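You operate a simulated robot arm through the tools that you are given. There is no shell and no other tool. Be economical: measure what you need, move in short steps, check, and stop when the job is done.

The job below is to be done with a simulated robot arm. You get a single attempt, and the scene is never put back.

## Task
Fold both rod ends of the striped napkin in and lay the spoon on it.
Fine: Move the purple bowl off the napkin to the grey place mat. Use the blue spoon. Pinch, break and dent nothing; leave nothing switched on.

Only the result counts: the job must be done as asked and must still hold three seconds after the hand-in. Knocking over, shifting, dropping, spilling or breaking anything else fails it. Flat cloth is picked up by pressing the open fingertips on it (5 to 10 N) and closing them slowly along it; thin cloth reads only 2 to 8 mm in the jaws.

## Robot
A 6-joint arm with a two-finger parallel gripper, fixed in place. Base frame: the origin is at the foot of the arm, x ahead of it, y to its left, z up; the work surface is at about z = 75. Units: cm, degrees, N and s.
With the tool pointing down near the work surface it reaches from about 18 to 76 cm from the base axis. Its first joint turns from -166.0 to 166.0 degrees. Payload 3.91 kg.
The TCP is the grasp point between the finger pads, 3 cm short of the fingertips. In the tool frame z runs along the fingers and y along their closing line. Largest opening 11 cm; finger width 2, thickness 1; the body of the gripper, 4.8 by 11.2 cm, starts 5.5 cm behind the TCP.
Orientation is that of the tool frame in the base frame, as a unit quaternion [x, y, z, w]. With the fingers straight down and closing along the base's y, the tool's x points along the base's -x, its y along +y and its z along -z.

## Interface
- The arm moves only by the tool step_arm. Its arguments are lists of equal length, an entry for each row: "translation": the shift along the base's x, y, z in cm, a list of three; "delta_rot": the turn, a rotation vector about the base's x, y, z in degrees, a list of three. In form: {"translation": [[tx, ty, tz], ...], "delta_rot": [[rx, ry, rz], ...]}. A call has 1 to 12 rows; each row is the pose to reach, as a shift and turn from the pose commanded when the call began. "claw" is the finger opening in cm, from 0 to 11, set as the call begins (left out, the last holds). A row lasts 0.2 s, in which the tool goes at most 5 cm and 8.6 degrees; a call with a longer step from one row to the next is refused whole, and so is a gripper value outside its range. A pose out of reach is approached as far as the arm can. The call stops where the force on the tool passes 80 N (or 10 N more than at its start, if that is more) or the arm is blocked; 0.2 s more then pass. Each finger travels about 4.5 cm/s and halts on what it meets, pressing with about 26 N; the grip force reading is that of the motor and also rises with nothing between the fingers. The clock runs only during rows and for 0.2 s after the last one: add rows that repeat a pose to give the fingers time. It gives the time, the measured TCP pose, the force on the tool (base axes), the opening and the grip force at its end, in the units of the frame above (readings bear some noise).
- Cameras (640 x 400 px; columns grow to the right, rows downward): "scene" is fixed at [40.09, 49.77, 132.27]; the picture's right is [-0.92, 0.38, 0.00], its down [0.38, 0.91, -0.19] and it looks along [-0.07, -0.17, -0.98] (base axes); focal length 238 px, centre (320, 200). "wrist" rides on the gripper at [-3.6, 0, -5.7] in the tool frame; the picture's right is [0.00, -1.00, 0.00], its down [0.97, 0.00, -0.24] and it looks along [0.24, 0.00, 0.97] (tool axes); focal length 218 px, centre (320, 200). There is no depth. A picture from a camera that has moved, and an enlarged one, comes with that camera's place and axes in the base frame and with its lens.
- capture(camera): a new picture of that camera. No time passes.
- move_column(by): slides the trunk up (or, below 0, down) by that many cm; the arm rides with it, the base frame stays. It gives what a move gives, with no picture.
- enlarge(camera, box): a new picture of the part [left, top, right, bottom] of that camera's present view, enlarged. No time passes.
- hand_in(): hands the job in; it is judged then, once.

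Work in short steps. Places have to be worked out from the pictures, the camera data and where the tool is seen: move nearer, look again, correct. Check each grasp and each placing, and mend what went wrong. You have 120 turns and 64 pictures in all, those below and enlarged ones among them. Open the gripper and draw the arm clear of the work before you hand the job in, unless the task says otherwise; then end with one line.

The tools are called after "Call:" as a command line: name --argument value ..., lists and objects as JSON in quotes. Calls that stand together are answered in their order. step_arm: Moves the arm, as the interface text tells. Its arguments: {"type":"object","properties":{"translation":{"type":"array"},"delta_rot":{"type":"array"},"claw":{"type":"number"}},"required":["translation","delta_rot"]} The other tools are called the same way: move_column (by) slides the trunk up or down; capture (camera) takes a picture; enlarge (camera, box) takes an enlarged picture of a part of a camera's view; hand_in () hands the job in.

At the start:

```text
time_s: 0.0
tool_pos: [24.38, 33.33, 99.7]
tool_rot: [-0.001, 1.0, 0.0, 0.0]
force: [-0.4, 0.2, 0.3]
opening: 11.02
gripper_force: 0.0
trunk travel left (down, up): [-42.5, 16.5]
```

scene: 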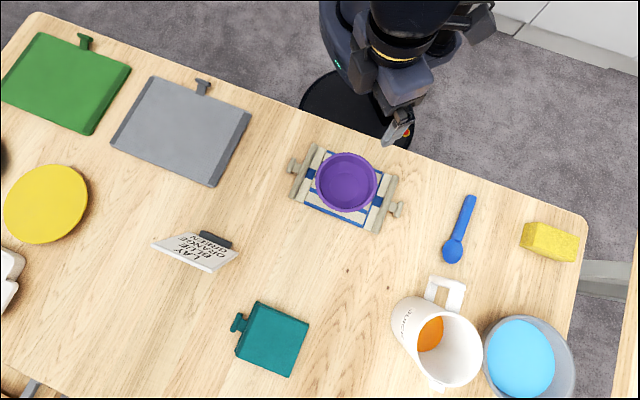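
wrist: 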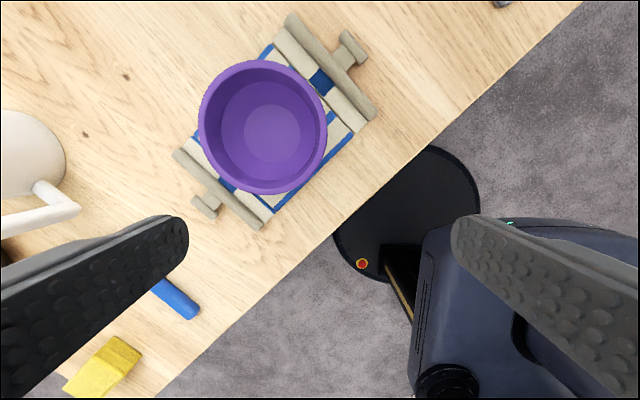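

I'll look closer at the napkin, the card and the spoon before moving anything.

Call:
enlarge --camera "scene" --box '[270, 130, 420, 240]'

Call:
enlarge --camera "scene" --box '[140, 220, 250, 290]'

Call:
enlarge --camera "scene" --box '[380, 180, 590, 310]'

```text
3.64 times, centred on (345, 185) of scene
camera zoom: at [40.09, 49.77, 132.27], right [-0.92, 0.38, 0.0], down [0.38, 0.91, -0.19], along [-0.07, -0.17, -0.98], focal length 866 px, centre (229, 254)
```

zoom: 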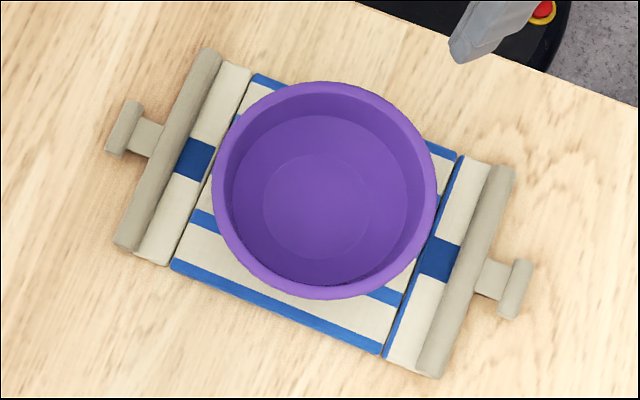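

```text
5.71 times, centred on (195, 255) of scene
camera zoom: at [40.09, 49.77, 132.27], right [-0.92, 0.38, 0.0], down [0.38, 0.91, -0.19], along [-0.07, -0.17, -0.98], focal length 1361 px, centre (1034, -114)
```

zoom: 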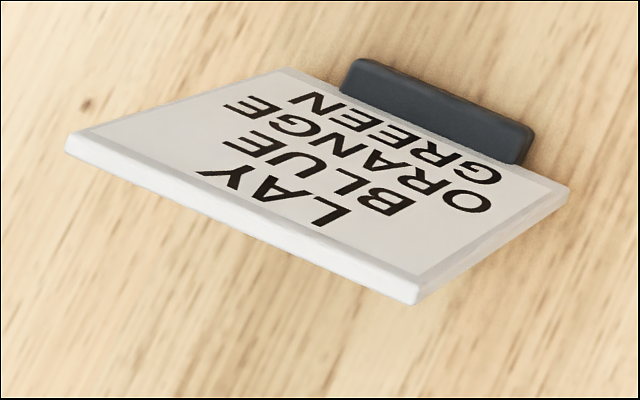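

```text
3.05 times, centred on (485, 245) of scene
camera zoom: at [40.09, 49.77, 132.27], right [-0.92, 0.38, 0.0], down [0.38, 0.91, -0.19], along [-0.07, -0.17, -0.98], focal length 726 px, centre (-183, 63)
```

zoom: 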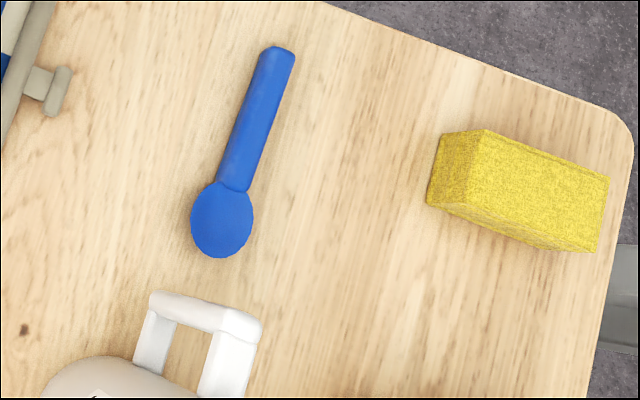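

The napkin is a flat centre with two hinged end flaps, each ending in a rod with a T-knob. I put the bowl centre at about (29.6, 39.4), with the rim at z≈81.5 and radius 6.7. I'll turn the gripper -45° above the near rim and check.

Call:
step_arm --translation '[[0.1, 0.3, 0], [0.2, 0.6, 0], [0.3, 0.9, 0], [0.4, 1.2, 0], [0.5, 1.4, -2], [0.67, 1.5, -5], [0.67, 1.5, -7], [0.67, 1.5, -7]]' --delta_rot '[[0, 0, -7.5], [0, 0, -15], [0, 0, -22.5], [0, 0, -30], [0, 0, -37.5], [0, 0, -45], [0, 0, -45], [0, 0, -45]]' --claw 4.5

Call:
capture --camera "wrist"

Call:
capture --camera "scene"

```text
time_s: 1.8
tool_pos: [25.0, 34.77, 92.6]
tool_rot: [0.383, 0.924, 0.0, 0.0]
force: [0.0, 0.1, 0.1]
opening: 4.48
gripper_force: 0.2
trunk travel left (down, up): [-42.5, 16.5]
```

```text
58 pictures are left
camera wrist: at [27.71, 32.27, 98.26], right [-0.71, -0.71, 0.0], down [-0.69, 0.69, 0.24], along [-0.17, 0.17, -0.97], focal length 218 px, centre (320, 200)
```

wrist: 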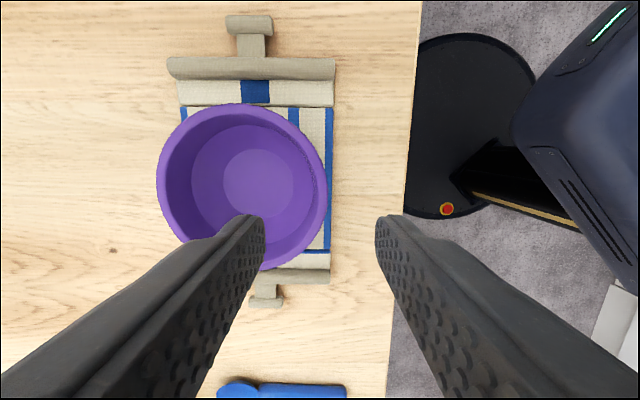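

```text
57 pictures are left
```

scene: 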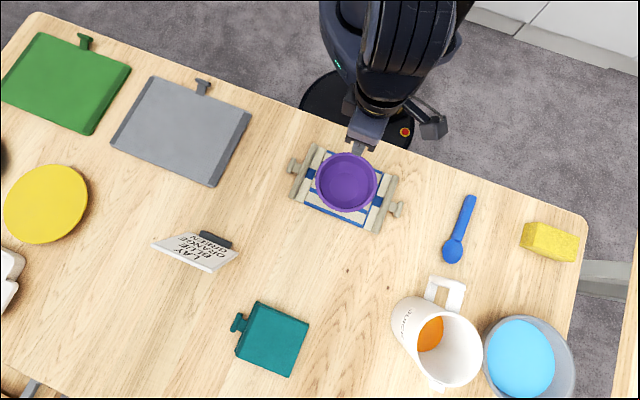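

The rim's near wall refines to about (25.3, 34.5). I'll descend with the wall between the fingers, then read the forces.

Call:
step_arm --translation '[[0.3, -0.3, -4], [0.3, -0.3, -7], [0.3, -0.3, -9], [0.3, -0.3, -10.5], [0.3, -0.3, -11.5], [0.3, -0.3, -12.1], [0.3, -0.3, -12.1]]' --delta_rot '[[0, 0, 0], [0, 0, 0], [0, 0, 0], [0, 0, 0], [0, 0, 0], [0, 0, 0], [0, 0, 0]]'

Call:
capture --camera "wrist"

```text
time_s: 3.4
tool_pos: [25.32, 34.78, 80.53]
tool_rot: [0.383, 0.924, 0.0, 0.0]
force: [1.4, 1.9, 2.5]
opening: 4.62
gripper_force: 1.3
trunk travel left (down, up): [-42.5, 16.5]
```

```text
56 pictures are left
camera wrist: at [27.96, 32.06, 86.22], right [-0.71, -0.71, 0.0], down [-0.69, 0.69, 0.24], along [-0.17, 0.17, -0.97], focal length 218 px, centre (320, 200)
```

wrist: 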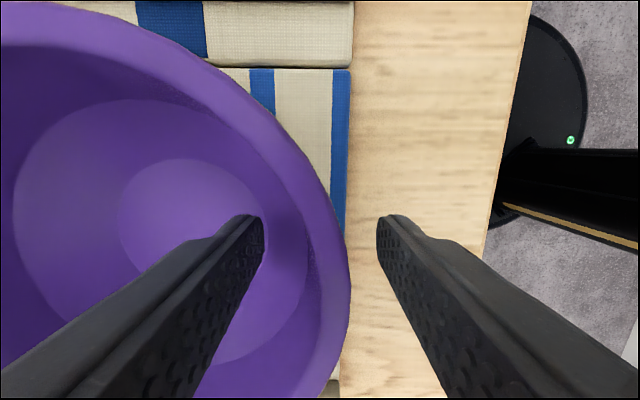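

There is slight contact, probably the inner fingertip on the curve of the bowl wall. I'll lift 0.7, shift outward a bit and close partway.

Call:
step_arm --translation '[[-0.2, -0.2, 0.7], [-0.2, -0.2, 0.7], [-0.2, -0.2, 0.7]]' --delta_rot '[[0, 0, 0], [0, 0, 0], [0, 0, 0]]' --claw 1.5

Call:
step_arm --translation '[[0, 0, 0], [0, 0, 0], [0, 0, 0]]' --delta_rot '[[0, 0, 0], [0, 0, 0], [0, 0, 0]]' --claw 0.6

Call:
capture --camera "wrist"

```text
time_s: 4.2
tool_pos: [25.09, 34.47, 81.25]
tool_rot: [0.383, 0.924, 0.001, 0.0]
force: [-3.9, 0.8, 9.2]
opening: 2.66
gripper_force: 25.6
trunk travel left (down, up): [-42.5, 16.5]
```

```text
time_s: 5.0
tool_pos: [25.13, 34.44, 81.33]
tool_rot: [0.383, 0.924, 0.001, 0.001]
force: [-3.7, 1.8, 11.2]
opening: 2.64
gripper_force: 26.4
trunk travel left (down, up): [-42.5, 16.5]
```

```text
55 pictures are left
camera wrist: at [27.75, 31.83, 86.97], right [-0.71, -0.71, 0.0], down [-0.69, 0.69, 0.24], along [-0.17, 0.17, -0.97], focal length 218 px, centre (320, 200)
```

wrist: 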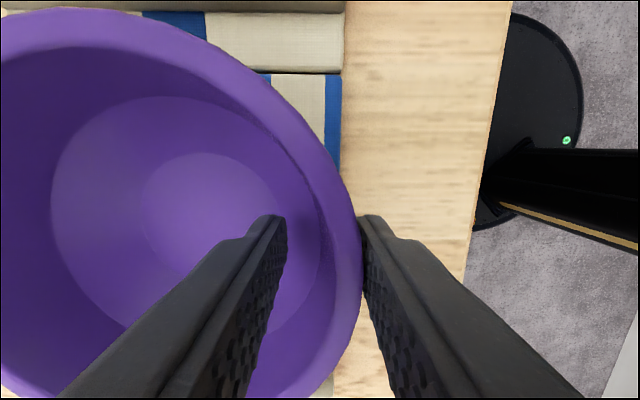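

At 2.6 cm with a vertical load, the inner tip is catching the curved floor. I'll reopen, raise 1.5 cm and regrip the upper wall.

Call:
step_arm --translation '[[0, 0, 0], [0, 0, 0], [0.1, 0.1, 0.7], [0.1, 0.1, 1.5], [0.1, 0.1, 1.5]]' --delta_rot '[[0, 0, 0], [0, 0, 0], [0, 0, 0], [0, 0, 0], [0, 0, 0]]' --claw 4

Call:
step_arm --translation '[[0, 0, 0], [0, 0, 0], [0, 0, 0], [0, 0, 0]]' --delta_rot '[[0, 0, 0], [0, 0, 0], [0, 0, 0], [0, 0, 0]]' --claw 0.5

Call:
capture --camera "wrist"

```text
time_s: 6.2
tool_pos: [25.14, 34.42, 82.83]
tool_rot: [0.383, 0.924, 0.0, 0.0]
force: [-0.2, -0.2, -0.1]
opening: 4.04
gripper_force: 0.0
trunk travel left (down, up): [-42.5, 16.5]
```

```text
time_s: 7.2
tool_pos: [25.2, 34.55, 82.9]
tool_rot: [0.383, 0.924, 0.001, 0.0]
force: [-3.3, 0.9, 4.9]
opening: 1.72
gripper_force: 25.7
trunk travel left (down, up): [-42.5, 16.5]
```

```text
54 pictures are left
camera wrist: at [27.79, 31.93, 88.58], right [-0.71, -0.71, 0.0], down [-0.69, 0.69, 0.24], along [-0.17, 0.17, -0.97], focal length 218 px, centre (320, 200)
```

wrist: 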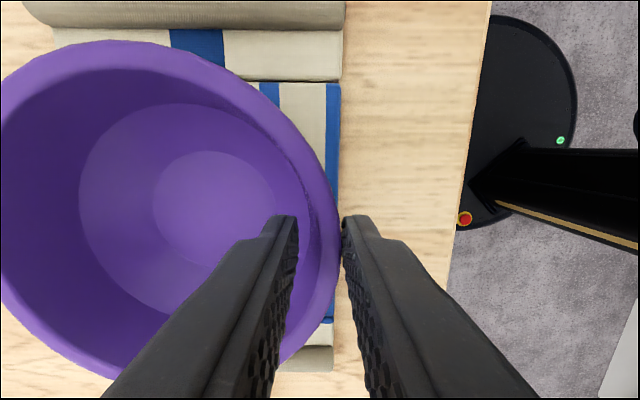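

The wall flares, so I'll tilt the tool about 22° to match it, with the tips pointing in toward the bowl centre, and regrip.

Call:
step_arm --translation '[[0, 0, 0], [0, 0, 0], [0, 0, 2], [-0.5, -0.5, 3.5], [-1.1, -1.1, 4], [-1.1, -1.1, 4], [-1.1, -1.1, 3.2], [-0.6, -0.6, 1.2], [-0.2, -0.2, -0.5], [-0.2, -0.2, -0.5]]' --delta_rot '[[0, 0, 0], [0, 0, 0], [0, 0, 0], [5, -5, 0], [10, -10, 0], [15.5, -15.5, 0], [15.5, -15.5, 0], [15.5, -15.5, 0], [15.5, -15.5, 0], [15.5, -15.5, 0]]' --claw 4

Call:
step_arm --translation '[[0, 0, 0], [0, 0, 0], [0, 0, 0], [0, 0, 0]]' --delta_rot '[[0, 0, 0], [0, 0, 0], [0, 0, 0], [0, 0, 0]]' --claw 0.5

Call:
capture --camera "wrist"

```text
time_s: 9.4
tool_pos: [24.94, 34.26, 82.23]
tool_rot: [0.376, 0.907, 0.176, 0.072]
force: [0.4, 0.7, 0.1]
opening: 3.98
gripper_force: 0.0
trunk travel left (down, up): [-42.5, 16.5]
```

```text
time_s: 10.4
tool_pos: [24.97, 34.23, 82.39]
tool_rot: [0.376, 0.907, 0.175, 0.073]
force: [-0.1, 0.4, -0.1]
opening: 1.24
gripper_force: 25.9
trunk travel left (down, up): [-42.5, 16.5]
```

```text
53 pictures are left
camera wrist: at [26.09, 30.12, 87.61], right [-0.66, -0.66, -0.37], down [-0.75, 0.62, 0.22], along [0.09, 0.43, -0.9], focal length 218 px, centre (320, 200)
```

wrist: 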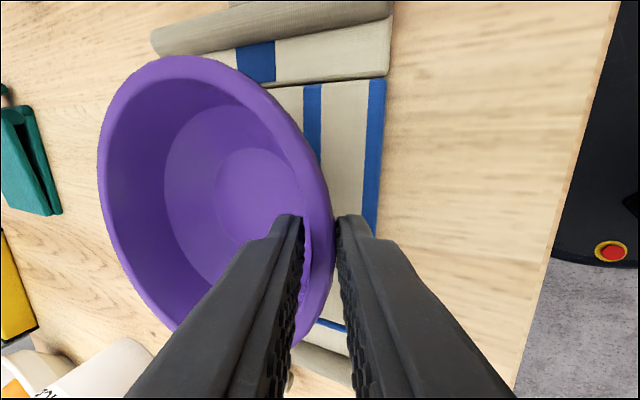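

Good grip at 1.24 cm with no net load. I'll lift slowly by 1 cm, then higher, and check.

Call:
step_arm --translation '[[0, 0, 0.5], [0, 0, 1], [0, 0, 2], [0, 0, 3.5], [0, 0, 5.5], [0, 0, 7.5], [0, 0, 9], [0, 0, 9]]' --delta_rot '[[0, 0, 0], [0, 0, 0], [0, 0, 0], [0, 0, 0], [0, 0, 0], [0, 0, 0], [0, 0, 0], [0, 0, 0]]'

Call:
capture --camera "wrist"

Call:
capture --camera "scene"

```text
time_s: 12.2
tool_pos: [25.09, 34.08, 91.49]
tool_rot: [0.377, 0.907, 0.175, 0.073]
force: [-0.1, 0.5, -2.0]
opening: 1.24
gripper_force: 26.2
trunk travel left (down, up): [-42.5, 16.5]
```

```text
52 pictures are left
camera wrist: at [26.17, 30.04, 96.71], right [-0.66, -0.66, -0.37], down [-0.75, 0.62, 0.22], along [0.09, 0.43, -0.9], focal length 218 px, centre (320, 200)
```

wrist: 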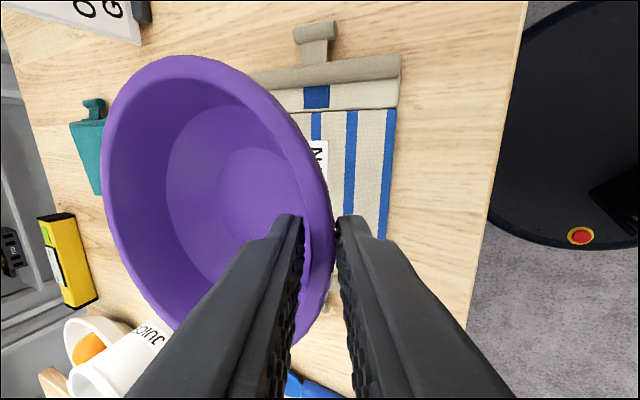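

```text
51 pictures are left
```

scene: 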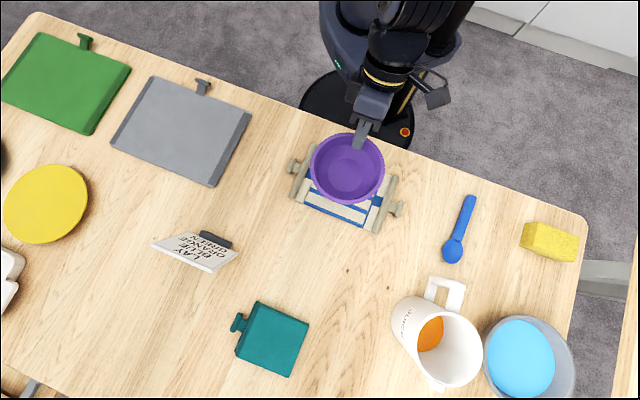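

The bowl is held at about 2 N. There also seems to be a note under it on the napkin, which I'll read later. Carrying the bowl to the grey mat, with the bowl centre aimed at about (61.5, 9.7).

Call:
step_arm --translation '[[2.9, -2.7, 0], [5.8, -5.4, 0], [8.7, -8.1, 0], [11.6, -10.7, 0], [14.5, -13.3, 0], [17.4, -15.9, 0], [20.3, -18.5, 0], [23.2, -21.1, 0], [26.1, -23.7, 0], [29, -26.5, 0], [31.7, -29.1, 0], [31.7, -29.1, 0]]' --delta_rot '[[0, 0, 0], [0, 0, 0], [0, 0, 0], [0, 0, 0], [0, 0, 0], [0, 0, 0], [0, 0, 0], [0, 0, 0], [0, 0, 0], [0, 0, 0], [0, 0, 0], [0, 0, 0]]'

Call:
capture --camera "scene"

Call:
enlarge --camera "scene" --box '[270, 130, 420, 240]'

```text
time_s: 14.8
tool_pos: [56.78, 5.25, 91.03]
tool_rot: [0.376, 0.907, 0.174, 0.073]
force: [-0.8, -1.0, -1.7]
opening: 1.21
gripper_force: 25.9
trunk travel left (down, up): [-42.5, 16.5]
```

```text
50 pictures are left
```

scene: 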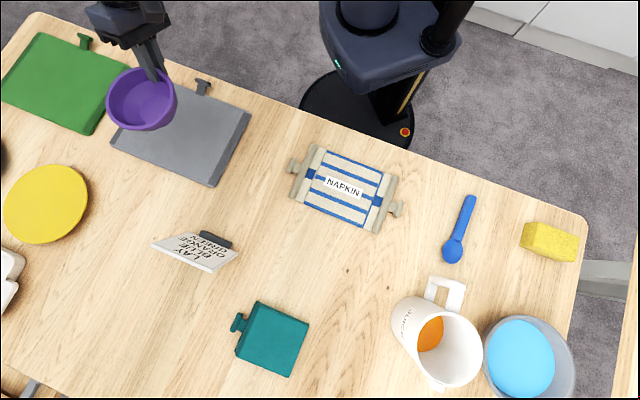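

```text
3.64 times, centred on (345, 185) of scene
camera zoom: at [40.09, 49.77, 132.27], right [-0.92, 0.38, 0.0], down [0.38, 0.91, -0.19], along [-0.07, -0.17, -0.98], focal length 866 px, centre (229, 254)
```

zoom: 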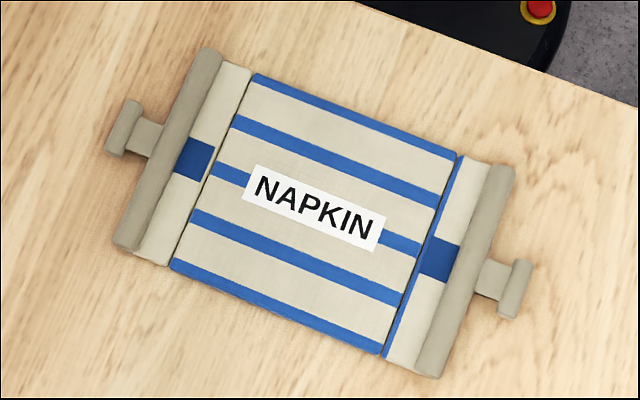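

It's only a "NAPKIN" label. By parallax the bowl is over the mat centre. Lowering it slowly.

Call:
step_arm --translation '[[0, 0, -2], [0, 0, -4], [0, 0, -5.5], [0, 0, -6.5], [0, 0, -7.2], [0, 0, -7.8], [0, 0, -8.1], [0, 0, -8.1]]' --delta_rot '[[0, 0, 0], [0, 0, 0], [0, 0, 0], [0, 0, 0], [0, 0, 0], [0, 0, 0], [0, 0, 0], [0, 0, 0]]'

Call:
capture --camera "scene"

```text
time_s: 16.6
tool_pos: [56.73, 5.11, 83.19]
tool_rot: [0.376, 0.907, 0.176, 0.072]
force: [-1.1, 0.2, -1.9]
opening: 1.24
gripper_force: 26.2
trunk travel left (down, up): [-42.5, 16.5]
```

```text
48 pictures are left
```

scene: 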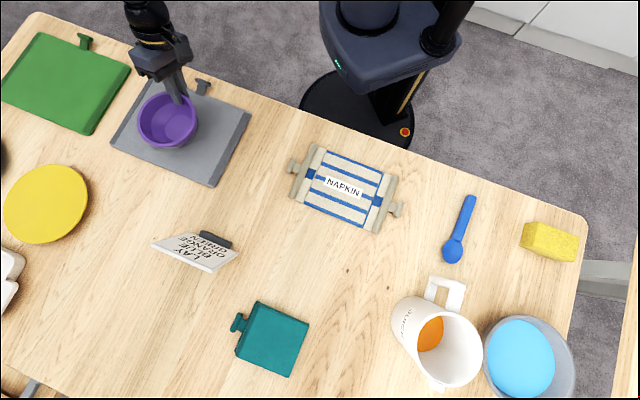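

Not in contact yet, as only the bowl's weight reads. I'll keep lowering in small steps.

Call:
step_arm --translation '[[0, 0, -0.2], [0, 0, -0.4], [0, 0, -0.5], [0, 0, -0.5]]' --delta_rot '[[0, 0, 0], [0, 0, 0], [0, 0, 0], [0, 0, 0]]'

```text
time_s: 17.6
tool_pos: [56.71, 5.19, 82.63]
tool_rot: [0.376, 0.907, 0.176, 0.073]
force: [-0.4, 0.1, 0.0]
opening: 1.19
gripper_force: 26.1
trunk travel left (down, up): [-42.5, 16.5]
```

The weight has come off, so it's touching. A hair lower, then release.

Call:
step_arm --translation '[[0, 0, -0.1], [0, 0, -0.15], [0, 0, -0.15]]' --delta_rot '[[0, 0, 0], [0, 0, 0], [0, 0, 0]]'

Call:
step_arm --translation '[[0, 0, 0], [0, 0, 0], [0, 0, 0], [-0.8, -0.8, 2.5], [-1.6, -1.6, 5.5], [-1.6, -1.6, 8.5], [-1.6, -1.6, 12]]' --delta_rot '[[0, 0, 0], [0, 0, 0], [0, 0, 0], [0, 0, 0], [0, 0, 0], [0, 0, 0], [0, 0, 0]]' --claw 3

Call:
capture --camera "scene"

```text
time_s: 18.4
tool_pos: [56.73, 5.12, 82.52]
tool_rot: [0.376, 0.907, 0.176, 0.073]
force: [-0.6, -2.7, 1.8]
opening: 1.22
gripper_force: 26.3
trunk travel left (down, up): [-42.5, 16.5]
```

```text
time_s: 20.0
tool_pos: [55.08, 3.55, 94.39]
tool_rot: [0.376, 0.907, 0.176, 0.072]
force: [0.2, 0.0, 0.2]
opening: 3.01
gripper_force: 0.0
trunk travel left (down, up): [-42.5, 16.5]
```

```text
47 pictures are left
```

scene: 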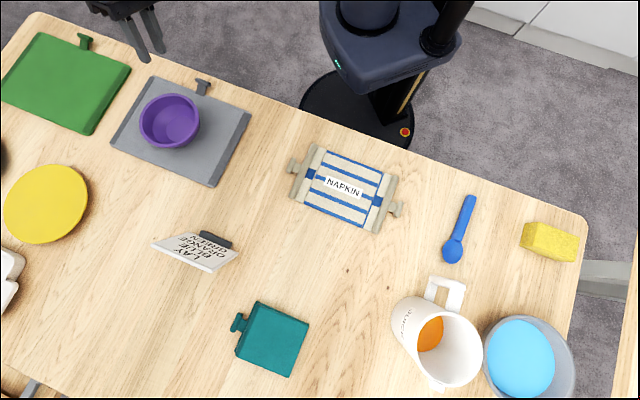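

The bowl sits on the grey mat. Next I'll hover above the base-side knob, at about (39.3, 29.1), with the tool upright.

Call:
step_arm --translation '[[-2, 3.2, 0], [-4, 6.4, 0], [-6, 9.6, 0], [-8, 12.8, 0], [-10, 16, 0], [-12, 19.2, -1], [-14, 22.4, -3], [-15.8, 25.5, -5], [-15.8, 25.5, -5]]' --delta_rot '[[-3, 3, 0], [-6, 6, 0], [-9, 9, 0], [-12, 12, 0], [-15.5, 15.5, 0], [-15.5, 15.5, 0], [-15.5, 15.5, 0], [-15.5, 15.5, 0], [-15.5, 15.5, 0]]' --claw 5.5

Call:
capture --camera "wrist"

Call:
enlarge --camera "scene" --box '[120, 70, 260, 190]'

```text
time_s: 22.0
tool_pos: [39.35, 29.0, 89.63]
tool_rot: [0.383, 0.924, 0.0, 0.0]
force: [0.2, 0.0, 0.0]
opening: 5.5
gripper_force: 0.0
trunk travel left (down, up): [-42.5, 16.5]
```

```text
46 pictures are left
camera wrist: at [41.95, 26.46, 95.26], right [-0.71, -0.71, 0.0], down [-0.69, 0.69, 0.24], along [-0.17, 0.17, -0.97], focal length 218 px, centre (320, 200)
```

wrist: 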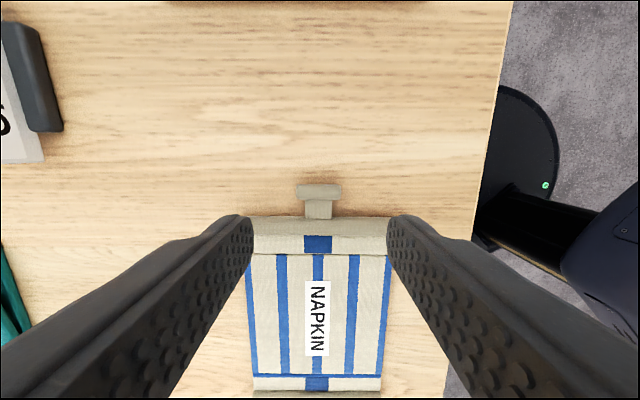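

```text
3.33 times, centred on (190, 130) of scene
camera zoom: at [40.09, 49.77, 132.27], right [-0.92, 0.38, 0.0], down [0.38, 0.91, -0.19], along [-0.07, -0.17, -0.98], focal length 794 px, centre (753, 433)
```

zoom: 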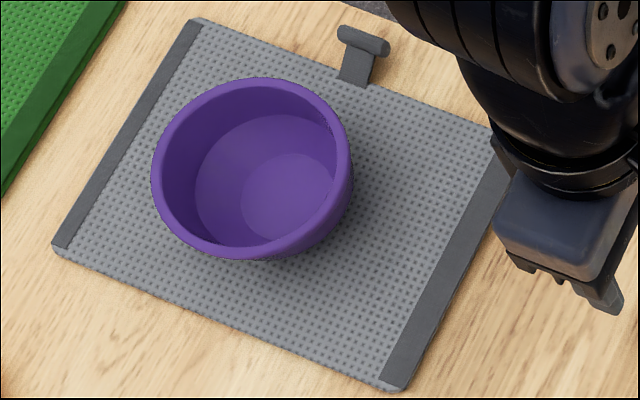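

The knob bar centre is at about (39.3, 29.3), roughly 4 cm long along the rod, and the hinge is 6.3 cm inward. I'll descend with the fingers on either side of the bar ends, tips just above the table.

Call:
step_arm --translation '[[0, 0.2, -4], [0, 0.2, -7], [0, 0.2, -9], [0, 0.2, -10.3], [0, 0.2, -11], [0, 0.2, -11]]' --delta_rot '[[0, 0, 0], [0, 0, 0], [0, 0, 0], [0, 0, 0], [0, 0, 0], [0, 0, 0]]'

Call:
capture --camera "wrist"

```text
time_s: 23.4
tool_pos: [39.19, 29.3, 78.54]
tool_rot: [0.383, 0.924, 0.0, 0.0]
force: [-0.2, 0.2, 0.5]
opening: 5.5
gripper_force: 0.0
trunk travel left (down, up): [-42.5, 16.5]
```

```text
44 pictures are left
camera wrist: at [41.93, 26.72, 84.31], right [-0.71, -0.71, 0.0], down [-0.69, 0.69, 0.24], along [-0.17, 0.17, -0.97], focal length 218 px, centre (320, 200)
```

wrist: 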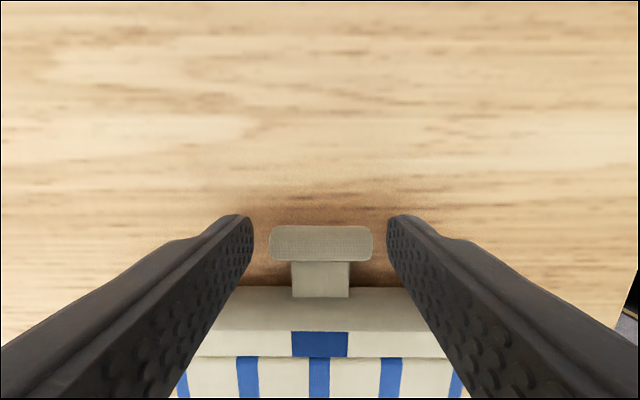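

The bar is centred between the fingers. Closing on its ends.

Call:
step_arm --translation '[[0, 0, 0], [0, 0, 0], [0, 0, 0], [0, 0, 0]]' --delta_rot '[[0, 0, 0], [0, 0, 0], [0, 0, 0], [0, 0, 0]]' --claw 3.5

```text
time_s: 24.4
tool_pos: [39.31, 29.26, 78.66]
tool_rot: [0.383, 0.924, 0.0, 0.0]
force: [-0.2, -0.7, 0.3]
opening: 4.24
gripper_force: 25.4
trunk travel left (down, up): [-42.5, 16.5]
```

Gripped at 4.24 cm. I'll swing the bar up along a 6.3 cm arc about the hinge, letting it pivot between the pads.

Call:
step_arm --translation '[[-0.02, 0.02, 0.55], [-0.06, 0.06, 1.09], [-0.15, 0.15, 1.63], [-0.27, 0.27, 2.15], [-0.42, 0.42, 2.66], [-0.6, 0.6, 3.15], [-0.6, 0.6, 3.15]]' --delta_rot '[[0, 0, 0], [0, 0, 0], [0, 0, 0], [0, 0, 0], [0, 0, 0], [0, 0, 0], [0, 0, 0]]'

Call:
capture --camera "wrist"

Call:
enlarge --camera "scene" --box '[270, 130, 420, 240]'

```text
time_s: 26.0
tool_pos: [38.67, 29.74, 81.77]
tool_rot: [0.383, 0.924, -0.001, 0.0]
force: [-0.7, -0.5, -1.7]
opening: 4.26
gripper_force: 25.7
trunk travel left (down, up): [-42.5, 16.5]
```

```text
43 pictures are left
camera wrist: at [41.3, 27.23, 87.4], right [-0.71, -0.71, 0.0], down [-0.69, 0.69, 0.24], along [-0.17, 0.17, -0.97], focal length 218 px, centre (320, 200)
```

wrist: 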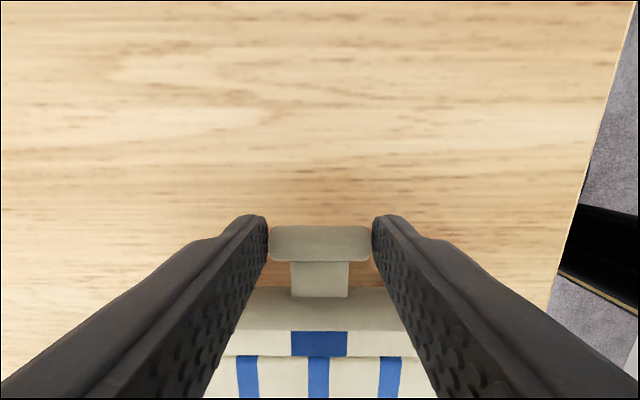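

```text
3.64 times, centred on (345, 185) of scene
camera zoom: at [40.09, 49.77, 132.27], right [-0.92, 0.38, 0.0], down [0.38, 0.91, -0.19], along [-0.07, -0.17, -0.98], focal length 866 px, centre (229, 254)
```

zoom: 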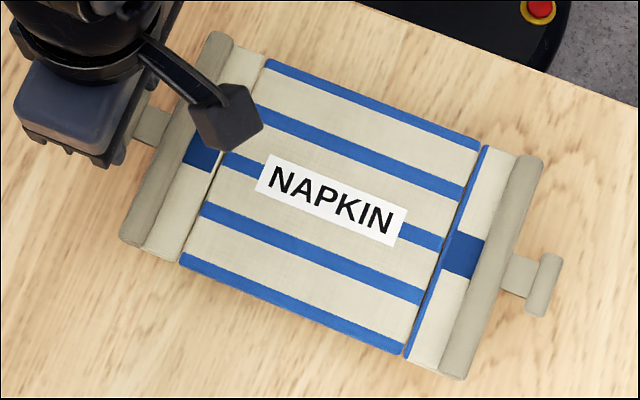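

The pads held the bar rigidly, so the whole napkin came up level instead of folding. I'll set it back down by the same path, then use a much lighter grip plus tool tilt so the flap rotates.

Call:
step_arm --translation '[[0.15, -0.15, -0.5], [0.3, -0.3, -1], [0.45, -0.45, -1.5], [0.54, -0.54, -2.05], [0.6, -0.6, -2.6], [0.6, -0.6, -2.9], [0.6, -0.6, -3.1], [0.6, -0.6, -3.15], [0.6, -0.6, -3.15]]' --delta_rot '[[0, 0, 0], [0, 0, 0], [0, 0, 0], [0, 0, 0], [0, 0, 0], [0, 0, 0], [0, 0, 0], [0, 0, 0], [0, 0, 0]]'

Call:
step_arm --translation '[[0, 0, 0], [0, 0, 0]]' --delta_rot '[[0, 0, 0], [0, 0, 0]]' --claw 4.2

Call:
enlarge --camera "scene" --box '[270, 130, 420, 240]'

```text
time_s: 28.0
tool_pos: [39.26, 29.23, 78.69]
tool_rot: [0.383, 0.924, 0.001, 0.0]
force: [-0.4, -2.3, 10.0]
opening: 4.24
gripper_force: 26.2
trunk travel left (down, up): [-42.5, 16.5]
```

```text
time_s: 28.6
tool_pos: [39.22, 29.26, 78.54]
tool_rot: [0.383, 0.924, 0.0, 0.0]
force: [-0.9, -0.3, -0.3]
opening: 4.26
gripper_force: 12.6
trunk travel left (down, up): [-42.5, 16.5]
```

```text
3.64 times, centred on (345, 185) of scene
camera zoom: at [40.09, 49.77, 132.27], right [-0.92, 0.38, 0.0], down [0.38, 0.91, -0.19], along [-0.07, -0.17, -0.98], focal length 866 px, centre (229, 254)
```

zoom: 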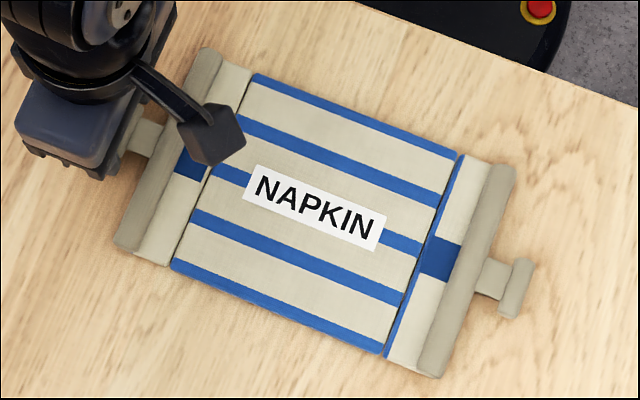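

The napkin is back exactly where it was, and the grip force scales with the commanded gap. I'll use about 6 N (claw 4.225) so the bar can pivot, and try a short arc.

Call:
step_arm --translation '[[0, 0, 0], [-0.02, 0.02, 0.55], [-0.06, 0.06, 1.09], [-0.15, 0.15, 1.63], [-0.27, 0.27, 2.15], [-0.27, 0.27, 2.15]]' --delta_rot '[[0, 0, 0], [0, 0, 0], [0, 0, 0], [0, 0, 0], [0, 0, 0], [0, 0, 0]]' --claw 4.225

Call:
capture --camera "wrist"

```text
time_s: 30.0
tool_pos: [38.87, 29.49, 80.73]
tool_rot: [0.382, 0.924, 0.0, 0.0]
force: [0.2, -0.1, -0.7]
opening: 4.28
gripper_force: 13.5
trunk travel left (down, up): [-42.5, 16.5]
```

```text
40 pictures are left
camera wrist: at [41.62, 26.94, 86.33], right [-0.71, -0.71, 0.0], down [-0.69, 0.69, 0.24], along [-0.17, 0.17, -0.97], focal length 218 px, centre (320, 200)
```

wrist: 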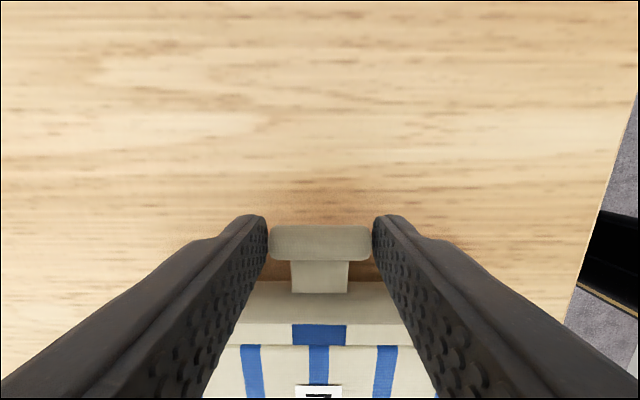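

The load is only 0.7 N now, so something is supporting it. Checking the scene for what is tilting.

Call:
enlarge --camera "scene" --box '[270, 130, 420, 240]'

```text
3.64 times, centred on (345, 185) of scene
camera zoom: at [40.09, 49.77, 132.27], right [-0.92, 0.38, 0.0], down [0.38, 0.91, -0.19], along [-0.07, -0.17, -0.98], focal length 866 px, centre (229, 254)
```

zoom: 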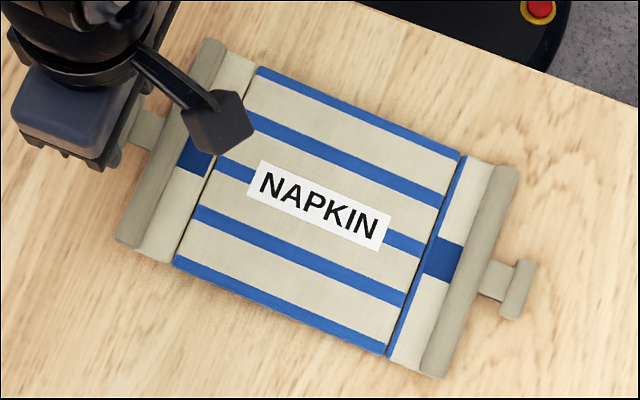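

The hinge is stiffer than gravity, so the panel tilts as a unit. I should rotate the flap rigidly about the hinge line, which keeps the panel pressed on the table. First I'll set it back down and open.

Call:
step_arm --translation '[[0.1, -0.1, -0.5], [0.2, -0.2, -1], [0.25, -0.25, -1.5], [0.27, -0.27, -1.9], [0.27, -0.27, -2.15], [0.27, -0.27, -2.15]]' --delta_rot '[[0, 0, 0], [0, 0, 0], [0, 0, 0], [0, 0, 0], [0, 0, 0], [0, 0, 0]]'

Call:
step_arm --translation '[[0, 0, 0], [0, 0, 0], [0.25, -0.25, 0.13], [0.51, -0.51, 0.06], [0.75, -0.75, -0.06], [0.98, -0.98, -0.2], [1.18, -1.18, -0.4], [1.18, -1.18, -0.4]]' --delta_rot '[[0, 0, 0], [0, 0, 0], [5.66, 5.66, 0], [11.3, 11.3, 0], [17, 17, 0], [22.6, 22.6, 0], [28.3, 28.3, 0], [28.3, 28.3, 0]]' --claw 5.5

Call:
capture --camera "wrist"

Call:
enlarge --camera "scene" --box '[270, 130, 420, 240]'

```text
time_s: 31.4
tool_pos: [39.31, 29.14, 78.61]
tool_rot: [0.383, 0.924, 0.0, 0.0]
force: [-0.6, -1.3, 1.0]
opening: 4.33
gripper_force: 9.4
trunk travel left (down, up): [-42.5, 16.5]
```

```text
time_s: 33.2
tool_pos: [40.37, 28.06, 78.16]
tool_rot: [0.36, 0.868, 0.131, -0.316]
force: [-0.1, 0.3, -1.0]
opening: 5.49
gripper_force: 0.1
trunk travel left (down, up): [-42.5, 16.5]
```

```text
38 pictures are left
camera wrist: at [45.05, 23.46, 80.17], right [-0.71, -0.71, 0.0], down [-0.42, 0.42, 0.81], along [-0.57, 0.57, -0.59], focal length 218 px, centre (320, 200)
```

wrist: 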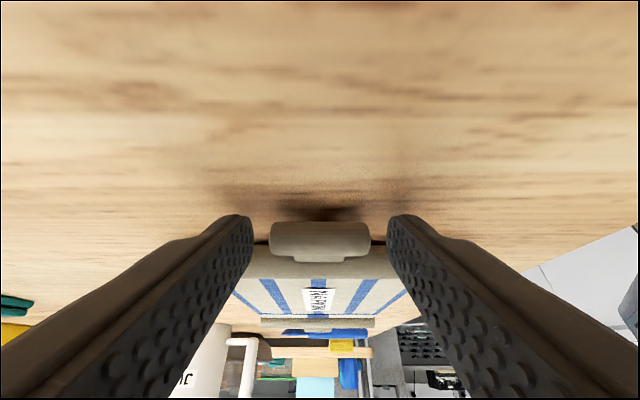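

```text
3.64 times, centred on (345, 185) of scene
camera zoom: at [40.09, 49.77, 132.27], right [-0.92, 0.38, 0.0], down [0.38, 0.91, -0.19], along [-0.07, -0.17, -0.98], focal length 866 px, centre (229, 254)
```

zoom: 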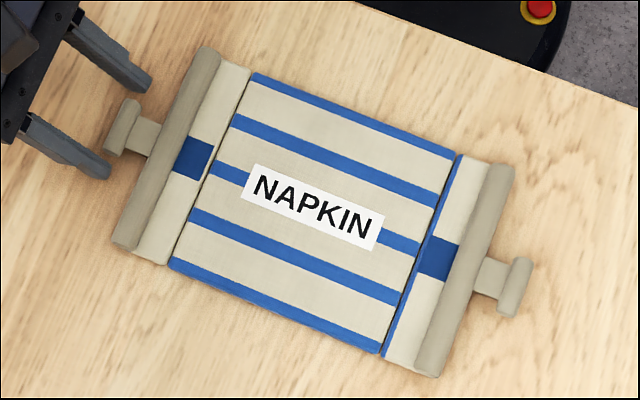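

The tips only just reach the bar centre, so I'll shift 0.5 cm inward horizontally and close firmly.

Call:
step_arm --translation '[[-0.35, 0.35, 0.05], [-0.35, 0.35, 0.05], [-0.35, 0.35, 0.05]]' --delta_rot '[[0, 0, 0], [0, 0, 0], [0, 0, 0]]'

Call:
step_arm --translation '[[0, 0, 0], [0, 0, 0], [0, 0, 0]]' --delta_rot '[[0, 0, 0], [0, 0, 0], [0, 0, 0]]' --claw 3.7

```text
time_s: 34.0
tool_pos: [40.04, 28.36, 78.37]
tool_rot: [0.36, 0.868, 0.131, -0.316]
force: [-0.3, -1.0, 0.8]
opening: 5.49
gripper_force: 0.0
trunk travel left (down, up): [-42.5, 16.5]
```

```text
time_s: 34.8
tool_pos: [40.18, 28.26, 78.27]
tool_rot: [0.36, 0.868, 0.13, -0.316]
force: [-0.6, 0.3, 1.2]
opening: 4.25
gripper_force: 26.4
trunk travel left (down, up): [-42.5, 16.5]
```

Firm grip. Now I'll rotate the flap rigidly about the hinge line, 24° first, and check that the panel stays flat.

Call:
step_arm --translation '[[-0.149, 0.149, 0.516], [-0.298, 0.298, 1.031], [-0.5, 0.5, 1.52], [-0.694, 0.694, 1.992], [-0.94, 0.94, 2.44], [-1.182, 1.182, 2.867], [-1.182, 1.182, 2.867]]' --delta_rot '[[-2.83, -2.83, 0], [-5.66, -5.66, 0], [-8.5, -8.5, 0], [-11.31, -11.31, 0], [-14.14, -14.14, 0], [-16.97, -16.97, 0], [-16.97, -16.97, 0]]'

Call:
enlarge --camera "scene" --box '[270, 130, 420, 240]'

```text
time_s: 36.4
tool_pos: [38.76, 29.57, 81.11]
tool_rot: [0.379, 0.915, 0.053, -0.129]
force: [1.3, 1.7, 4.4]
opening: 4.22
gripper_force: 26.0
trunk travel left (down, up): [-42.5, 16.5]
```

```text
3.64 times, centred on (345, 185) of scene
camera zoom: at [40.09, 49.77, 132.27], right [-0.92, 0.38, 0.0], down [0.38, 0.91, -0.19], along [-0.07, -0.17, -0.98], focal length 866 px, centre (229, 254)
```

zoom: 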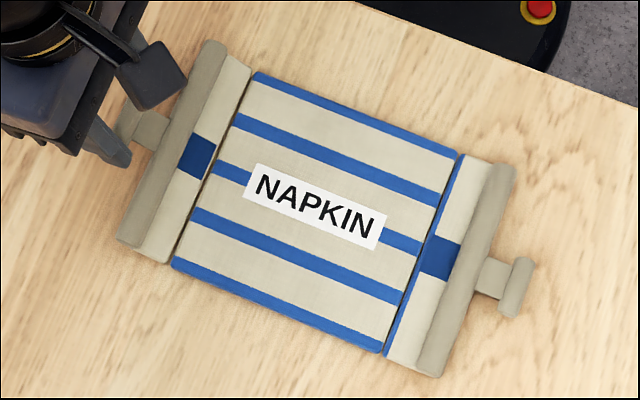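

It works: the panel stays flat and the flap tilts. Continuing the arc to about 64°.

Call:
step_arm --translation '[[-0.569, 0.569, 0.77], [-1.208, 1.208, 1.42], [-1.905, 1.905, 1.938], [-2.646, 2.646, 2.315], [-3.418, 3.418, 2.543], [-3.418, 3.418, 2.543]]' --delta_rot '[[-5.66, -5.66, 0], [-11.31, -11.31, 0], [-16.97, -16.97, 0], [-22.63, -22.63, 0], [-28.28, -28.28, 0], [-28.28, -28.28, 0]]'

Call:
capture --camera "scene"

```text
time_s: 37.8
tool_pos: [35.44, 32.91, 83.63]
tool_rot: [0.374, 0.903, -0.08, 0.193]
force: [3.0, -4.2, 20.5]
opening: 4.22
gripper_force: 26.3
trunk travel left (down, up): [-42.5, 16.5]
```

```text
35 pictures are left
```

scene: 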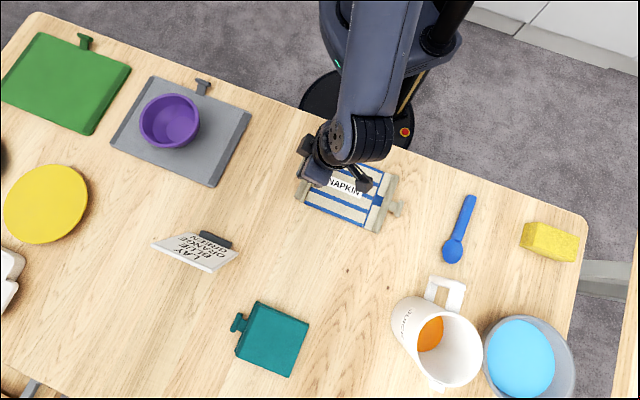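

The flap is following, but I'm pressing down about 20 N. I'll bias the arc up slightly and continue to 88°.

Call:
step_arm --translation '[[0, 0, 0.25], [-0.784, 0.784, 0.35], [-1.569, 1.569, 0.3], [-2.338, 2.338, 0.1], [-2.338, 2.338, 0.1]]' --delta_rot '[[0, 0, 0], [-5.66, -5.66, 0], [-11.31, -11.31, 0], [-16.97, -16.97, 0], [-16.97, -16.97, 0]]'

Call:
capture --camera "wrist"

Call:
enlarge --camera "scene" --box '[270, 130, 420, 240]'

```text
time_s: 39.0
tool_pos: [33.14, 35.44, 83.63]
tool_rot: [0.35, 0.844, -0.156, 0.377]
force: [-2.6, -0.5, 10.6]
opening: 4.22
gripper_force: 26.1
trunk travel left (down, up): [-42.5, 16.5]
```

```text
34 pictures are left
camera wrist: at [31.91, 36.68, 90.09], right [-0.71, -0.71, 0.0], down [-0.58, 0.59, -0.56], along [0.4, -0.4, -0.83], focal length 218 px, centre (320, 200)
```

wrist: 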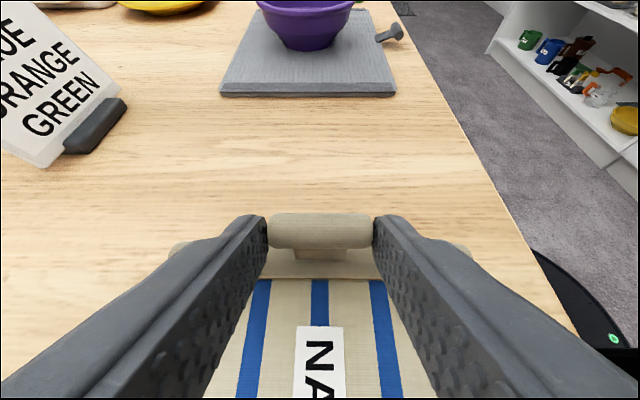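

```text
3.64 times, centred on (345, 185) of scene
camera zoom: at [40.09, 49.77, 132.27], right [-0.92, 0.38, 0.0], down [0.38, 0.91, -0.19], along [-0.07, -0.17, -0.98], focal length 866 px, centre (229, 254)
```

zoom: 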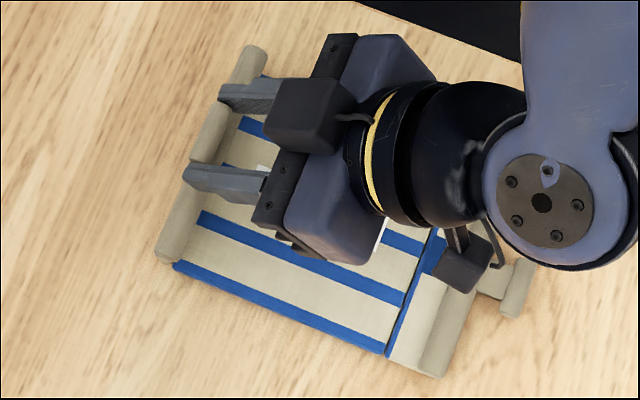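

The flap is near vertical. Continuing to about 112°, past top dead centre.

Call:
step_arm --translation '[[-0.738, 0.738, -0.386], [-1.432, 1.432, -0.913], [-2.067, 2.067, -1.5], [-2.067, 2.067, -1.5]]' --delta_rot '[[-5.66, -5.66, 0], [-11.31, -11.31, 0], [-16.97, -16.97, 0], [-16.97, -16.97, 0]]'

Call:
capture --camera "wrist"

```text
time_s: 40.0
tool_pos: [31.07, 37.61, 82.27]
tool_rot: [0.309, 0.747, -0.224, 0.544]
force: [-5.3, -0.6, 15.3]
opening: 4.23
gripper_force: 25.9
trunk travel left (down, up): [-42.5, 16.5]
```

```text
32 pictures are left
camera wrist: at [28.16, 40.56, 87.4], right [-0.71, -0.71, 0.0], down [-0.37, 0.37, -0.85], along [0.6, -0.6, -0.53], focal length 218 px, centre (320, 200)
```

wrist: 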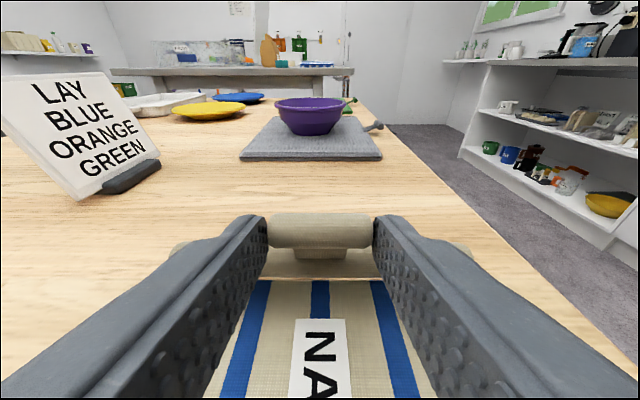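

The flap is leaning inward. I'll release, back off and up, and see whether it stays or falls.

Call:
step_arm --translation '[[0, 0, 0], [0, 0, 0], [-1, 1, 0.5], [-2, 2, 1.2], [-3.2, 3.2, 3], [-4, 4, 6], [-4, 4, 9.5], [-3, 3, 13], [-2, 2, 16], [-2, 2, 16]]' --delta_rot '[[0, 0, 0], [0, 0, 0], [0, 0, 0], [0, 0, 0], [5.66, 5.66, 0], [11.3, 11.3, 0], [17, 17, 0], [22.6, 22.6, 0], [28.3, 28.3, 0], [34, 34, 0]]' --claw 6

Call:
enlarge --camera "scene" --box '[270, 130, 420, 240]'

Call:
capture --camera "wrist"

```text
time_s: 42.2
tool_pos: [28.98, 39.38, 98.18]
tool_rot: [0.374, 0.904, -0.079, 0.191]
force: [0.4, -0.9, 0.4]
opening: 5.98
gripper_force: 0.1
trunk travel left (down, up): [-42.5, 16.5]
```

```text
3.64 times, centred on (345, 185) of scene
camera zoom: at [40.09, 49.77, 132.27], right [-0.92, 0.38, 0.0], down [0.38, 0.91, -0.19], along [-0.07, -0.17, -0.98], focal length 866 px, centre (229, 254)
```

zoom: 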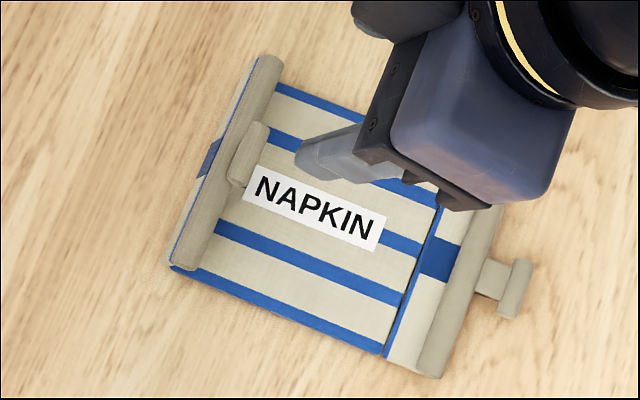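

```text
30 pictures are left
camera wrist: at [29.87, 38.72, 104.88], right [-0.71, -0.71, 0.0], down [-0.7, 0.7, -0.17], along [0.12, -0.12, -0.99], focal length 218 px, centre (320, 200)
```

wrist: 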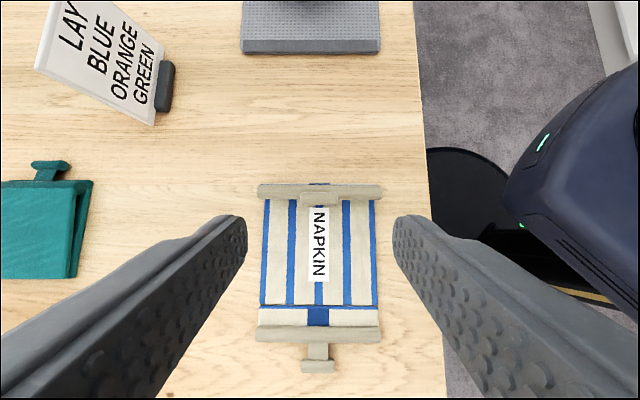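

Hinge friction holds the flap at about 115°. I'll close the fingers, come upright above the bar, and press it down along its arc.

Call:
step_arm --translation '[[1, -1, -1], [2, -2, -3], [3.3, -3.3, -5], [3.75, -3.55, -8], [3.75, -3.55, -8], [3.75, -3.55, -8]]' --delta_rot '[[5.66, 5.66, 0], [11.3, 11.3, 0], [17, 17, 0], [17, 17, 0], [17, 17, 0], [17, 17, 0]]' --claw 0.3

Call:
capture --camera "wrist"

```text
time_s: 43.6
tool_pos: [32.78, 36.09, 90.15]
tool_rot: [0.383, 0.924, 0.001, -0.001]
force: [0.4, 0.6, 0.0]
opening: 0.29
gripper_force: 0.1
trunk travel left (down, up): [-42.5, 16.5]
```

```text
29 pictures are left
camera wrist: at [35.52, 33.46, 95.82], right [-0.71, -0.71, 0.0], down [-0.69, 0.69, 0.24], along [-0.17, 0.17, -0.97], focal length 218 px, centre (320, 200)
```

wrist: 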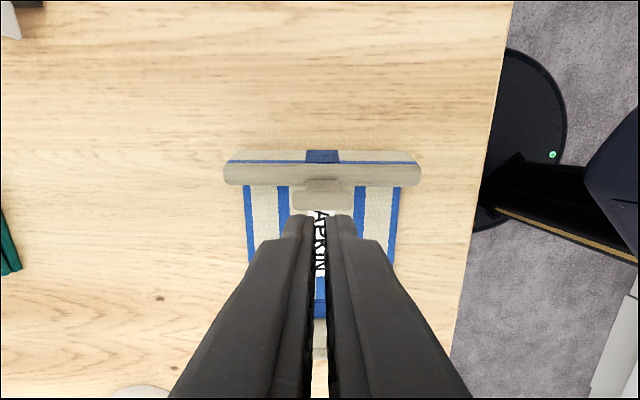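

The bar sits at about s=2.2 directly beneath. Pressing down along the arc in small steps.

Call:
step_arm --translation '[[0, 0, -3], [0, 0, -4.8], [-0.5, 0.5, -5.5], [-0.9, 0.9, -6.1], [-1.3, 1.3, -6.75], [-1.6, 1.6, -7.4], [-1.85, 1.85, -8.1], [-2.05, 2.05, -8.8], [-2.15, 2.15, -9.4], [-2.15, 2.15, -9.4]]' --delta_rot '[[0, 0, 0], [0, 0, 0], [0, 0, 0], [0, 0, 0], [0, 0, 0], [0, 0, 0], [0, 0, 0], [0, 0, 0], [0, 0, 0], [0, 0, 0]]'

Call:
capture --camera "wrist"

```text
time_s: 45.8
tool_pos: [30.68, 37.99, 80.71]
tool_rot: [0.383, 0.924, 0.001, -0.001]
force: [-0.7, -0.3, 0.8]
opening: 0.32
gripper_force: 0.0
trunk travel left (down, up): [-42.5, 16.5]
```

```text
28 pictures are left
camera wrist: at [33.36, 35.34, 86.4], right [-0.71, -0.71, 0.0], down [-0.69, 0.69, 0.24], along [-0.17, 0.17, -0.97], focal length 218 px, centre (320, 200)
```

wrist: 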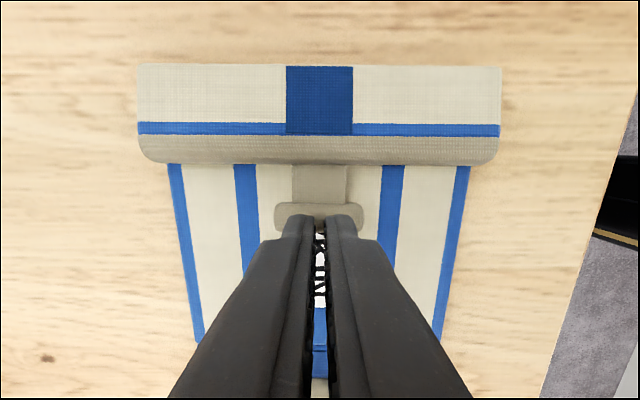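

Almost flat. I'll press further until a light contact force builds.

Call:
step_arm --translation '[[0, 0, -0.3], [0, 0, -0.5], [0, 0, -0.7], [0, 0, -0.7]]' --delta_rot '[[0, 0, 0], [0, 0, 0], [0, 0, 0], [0, 0, 0]]'

```text
time_s: 46.8
tool_pos: [30.75, 37.99, 79.98]
tool_rot: [0.383, 0.924, 0.0, -0.001]
force: [0.1, 0.1, -0.4]
opening: 0.33
gripper_force: 0.0
trunk travel left (down, up): [-42.5, 16.5]
```

Call:
step_arm --translation '[[0.3, -0.3, 0], [0.3, -0.3, -0.25], [0.3, -0.3, -0.5], [0.3, -0.3, -0.5]]' --delta_rot '[[0, 0, 0], [0, 0, 0], [0, 0, 0], [0, 0, 0]]'

Call:
capture --camera "wrist"

```text
time_s: 47.8
tool_pos: [30.95, 37.62, 79.7]
tool_rot: [0.383, 0.924, 0.001, -0.002]
force: [0.2, -2.1, 5.7]
opening: 0.32
gripper_force: 0.0
trunk travel left (down, up): [-42.5, 16.5]
```

```text
27 pictures are left
camera wrist: at [33.63, 35.08, 85.32], right [-0.71, -0.71, 0.0], down [-0.69, 0.69, 0.24], along [-0.17, 0.17, -0.97], focal length 218 px, centre (320, 200)
```

wrist: 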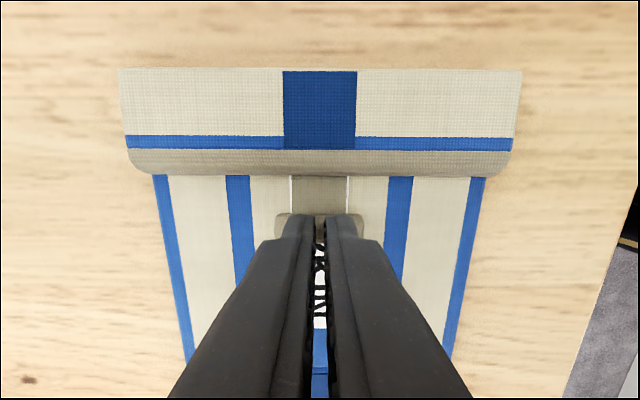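

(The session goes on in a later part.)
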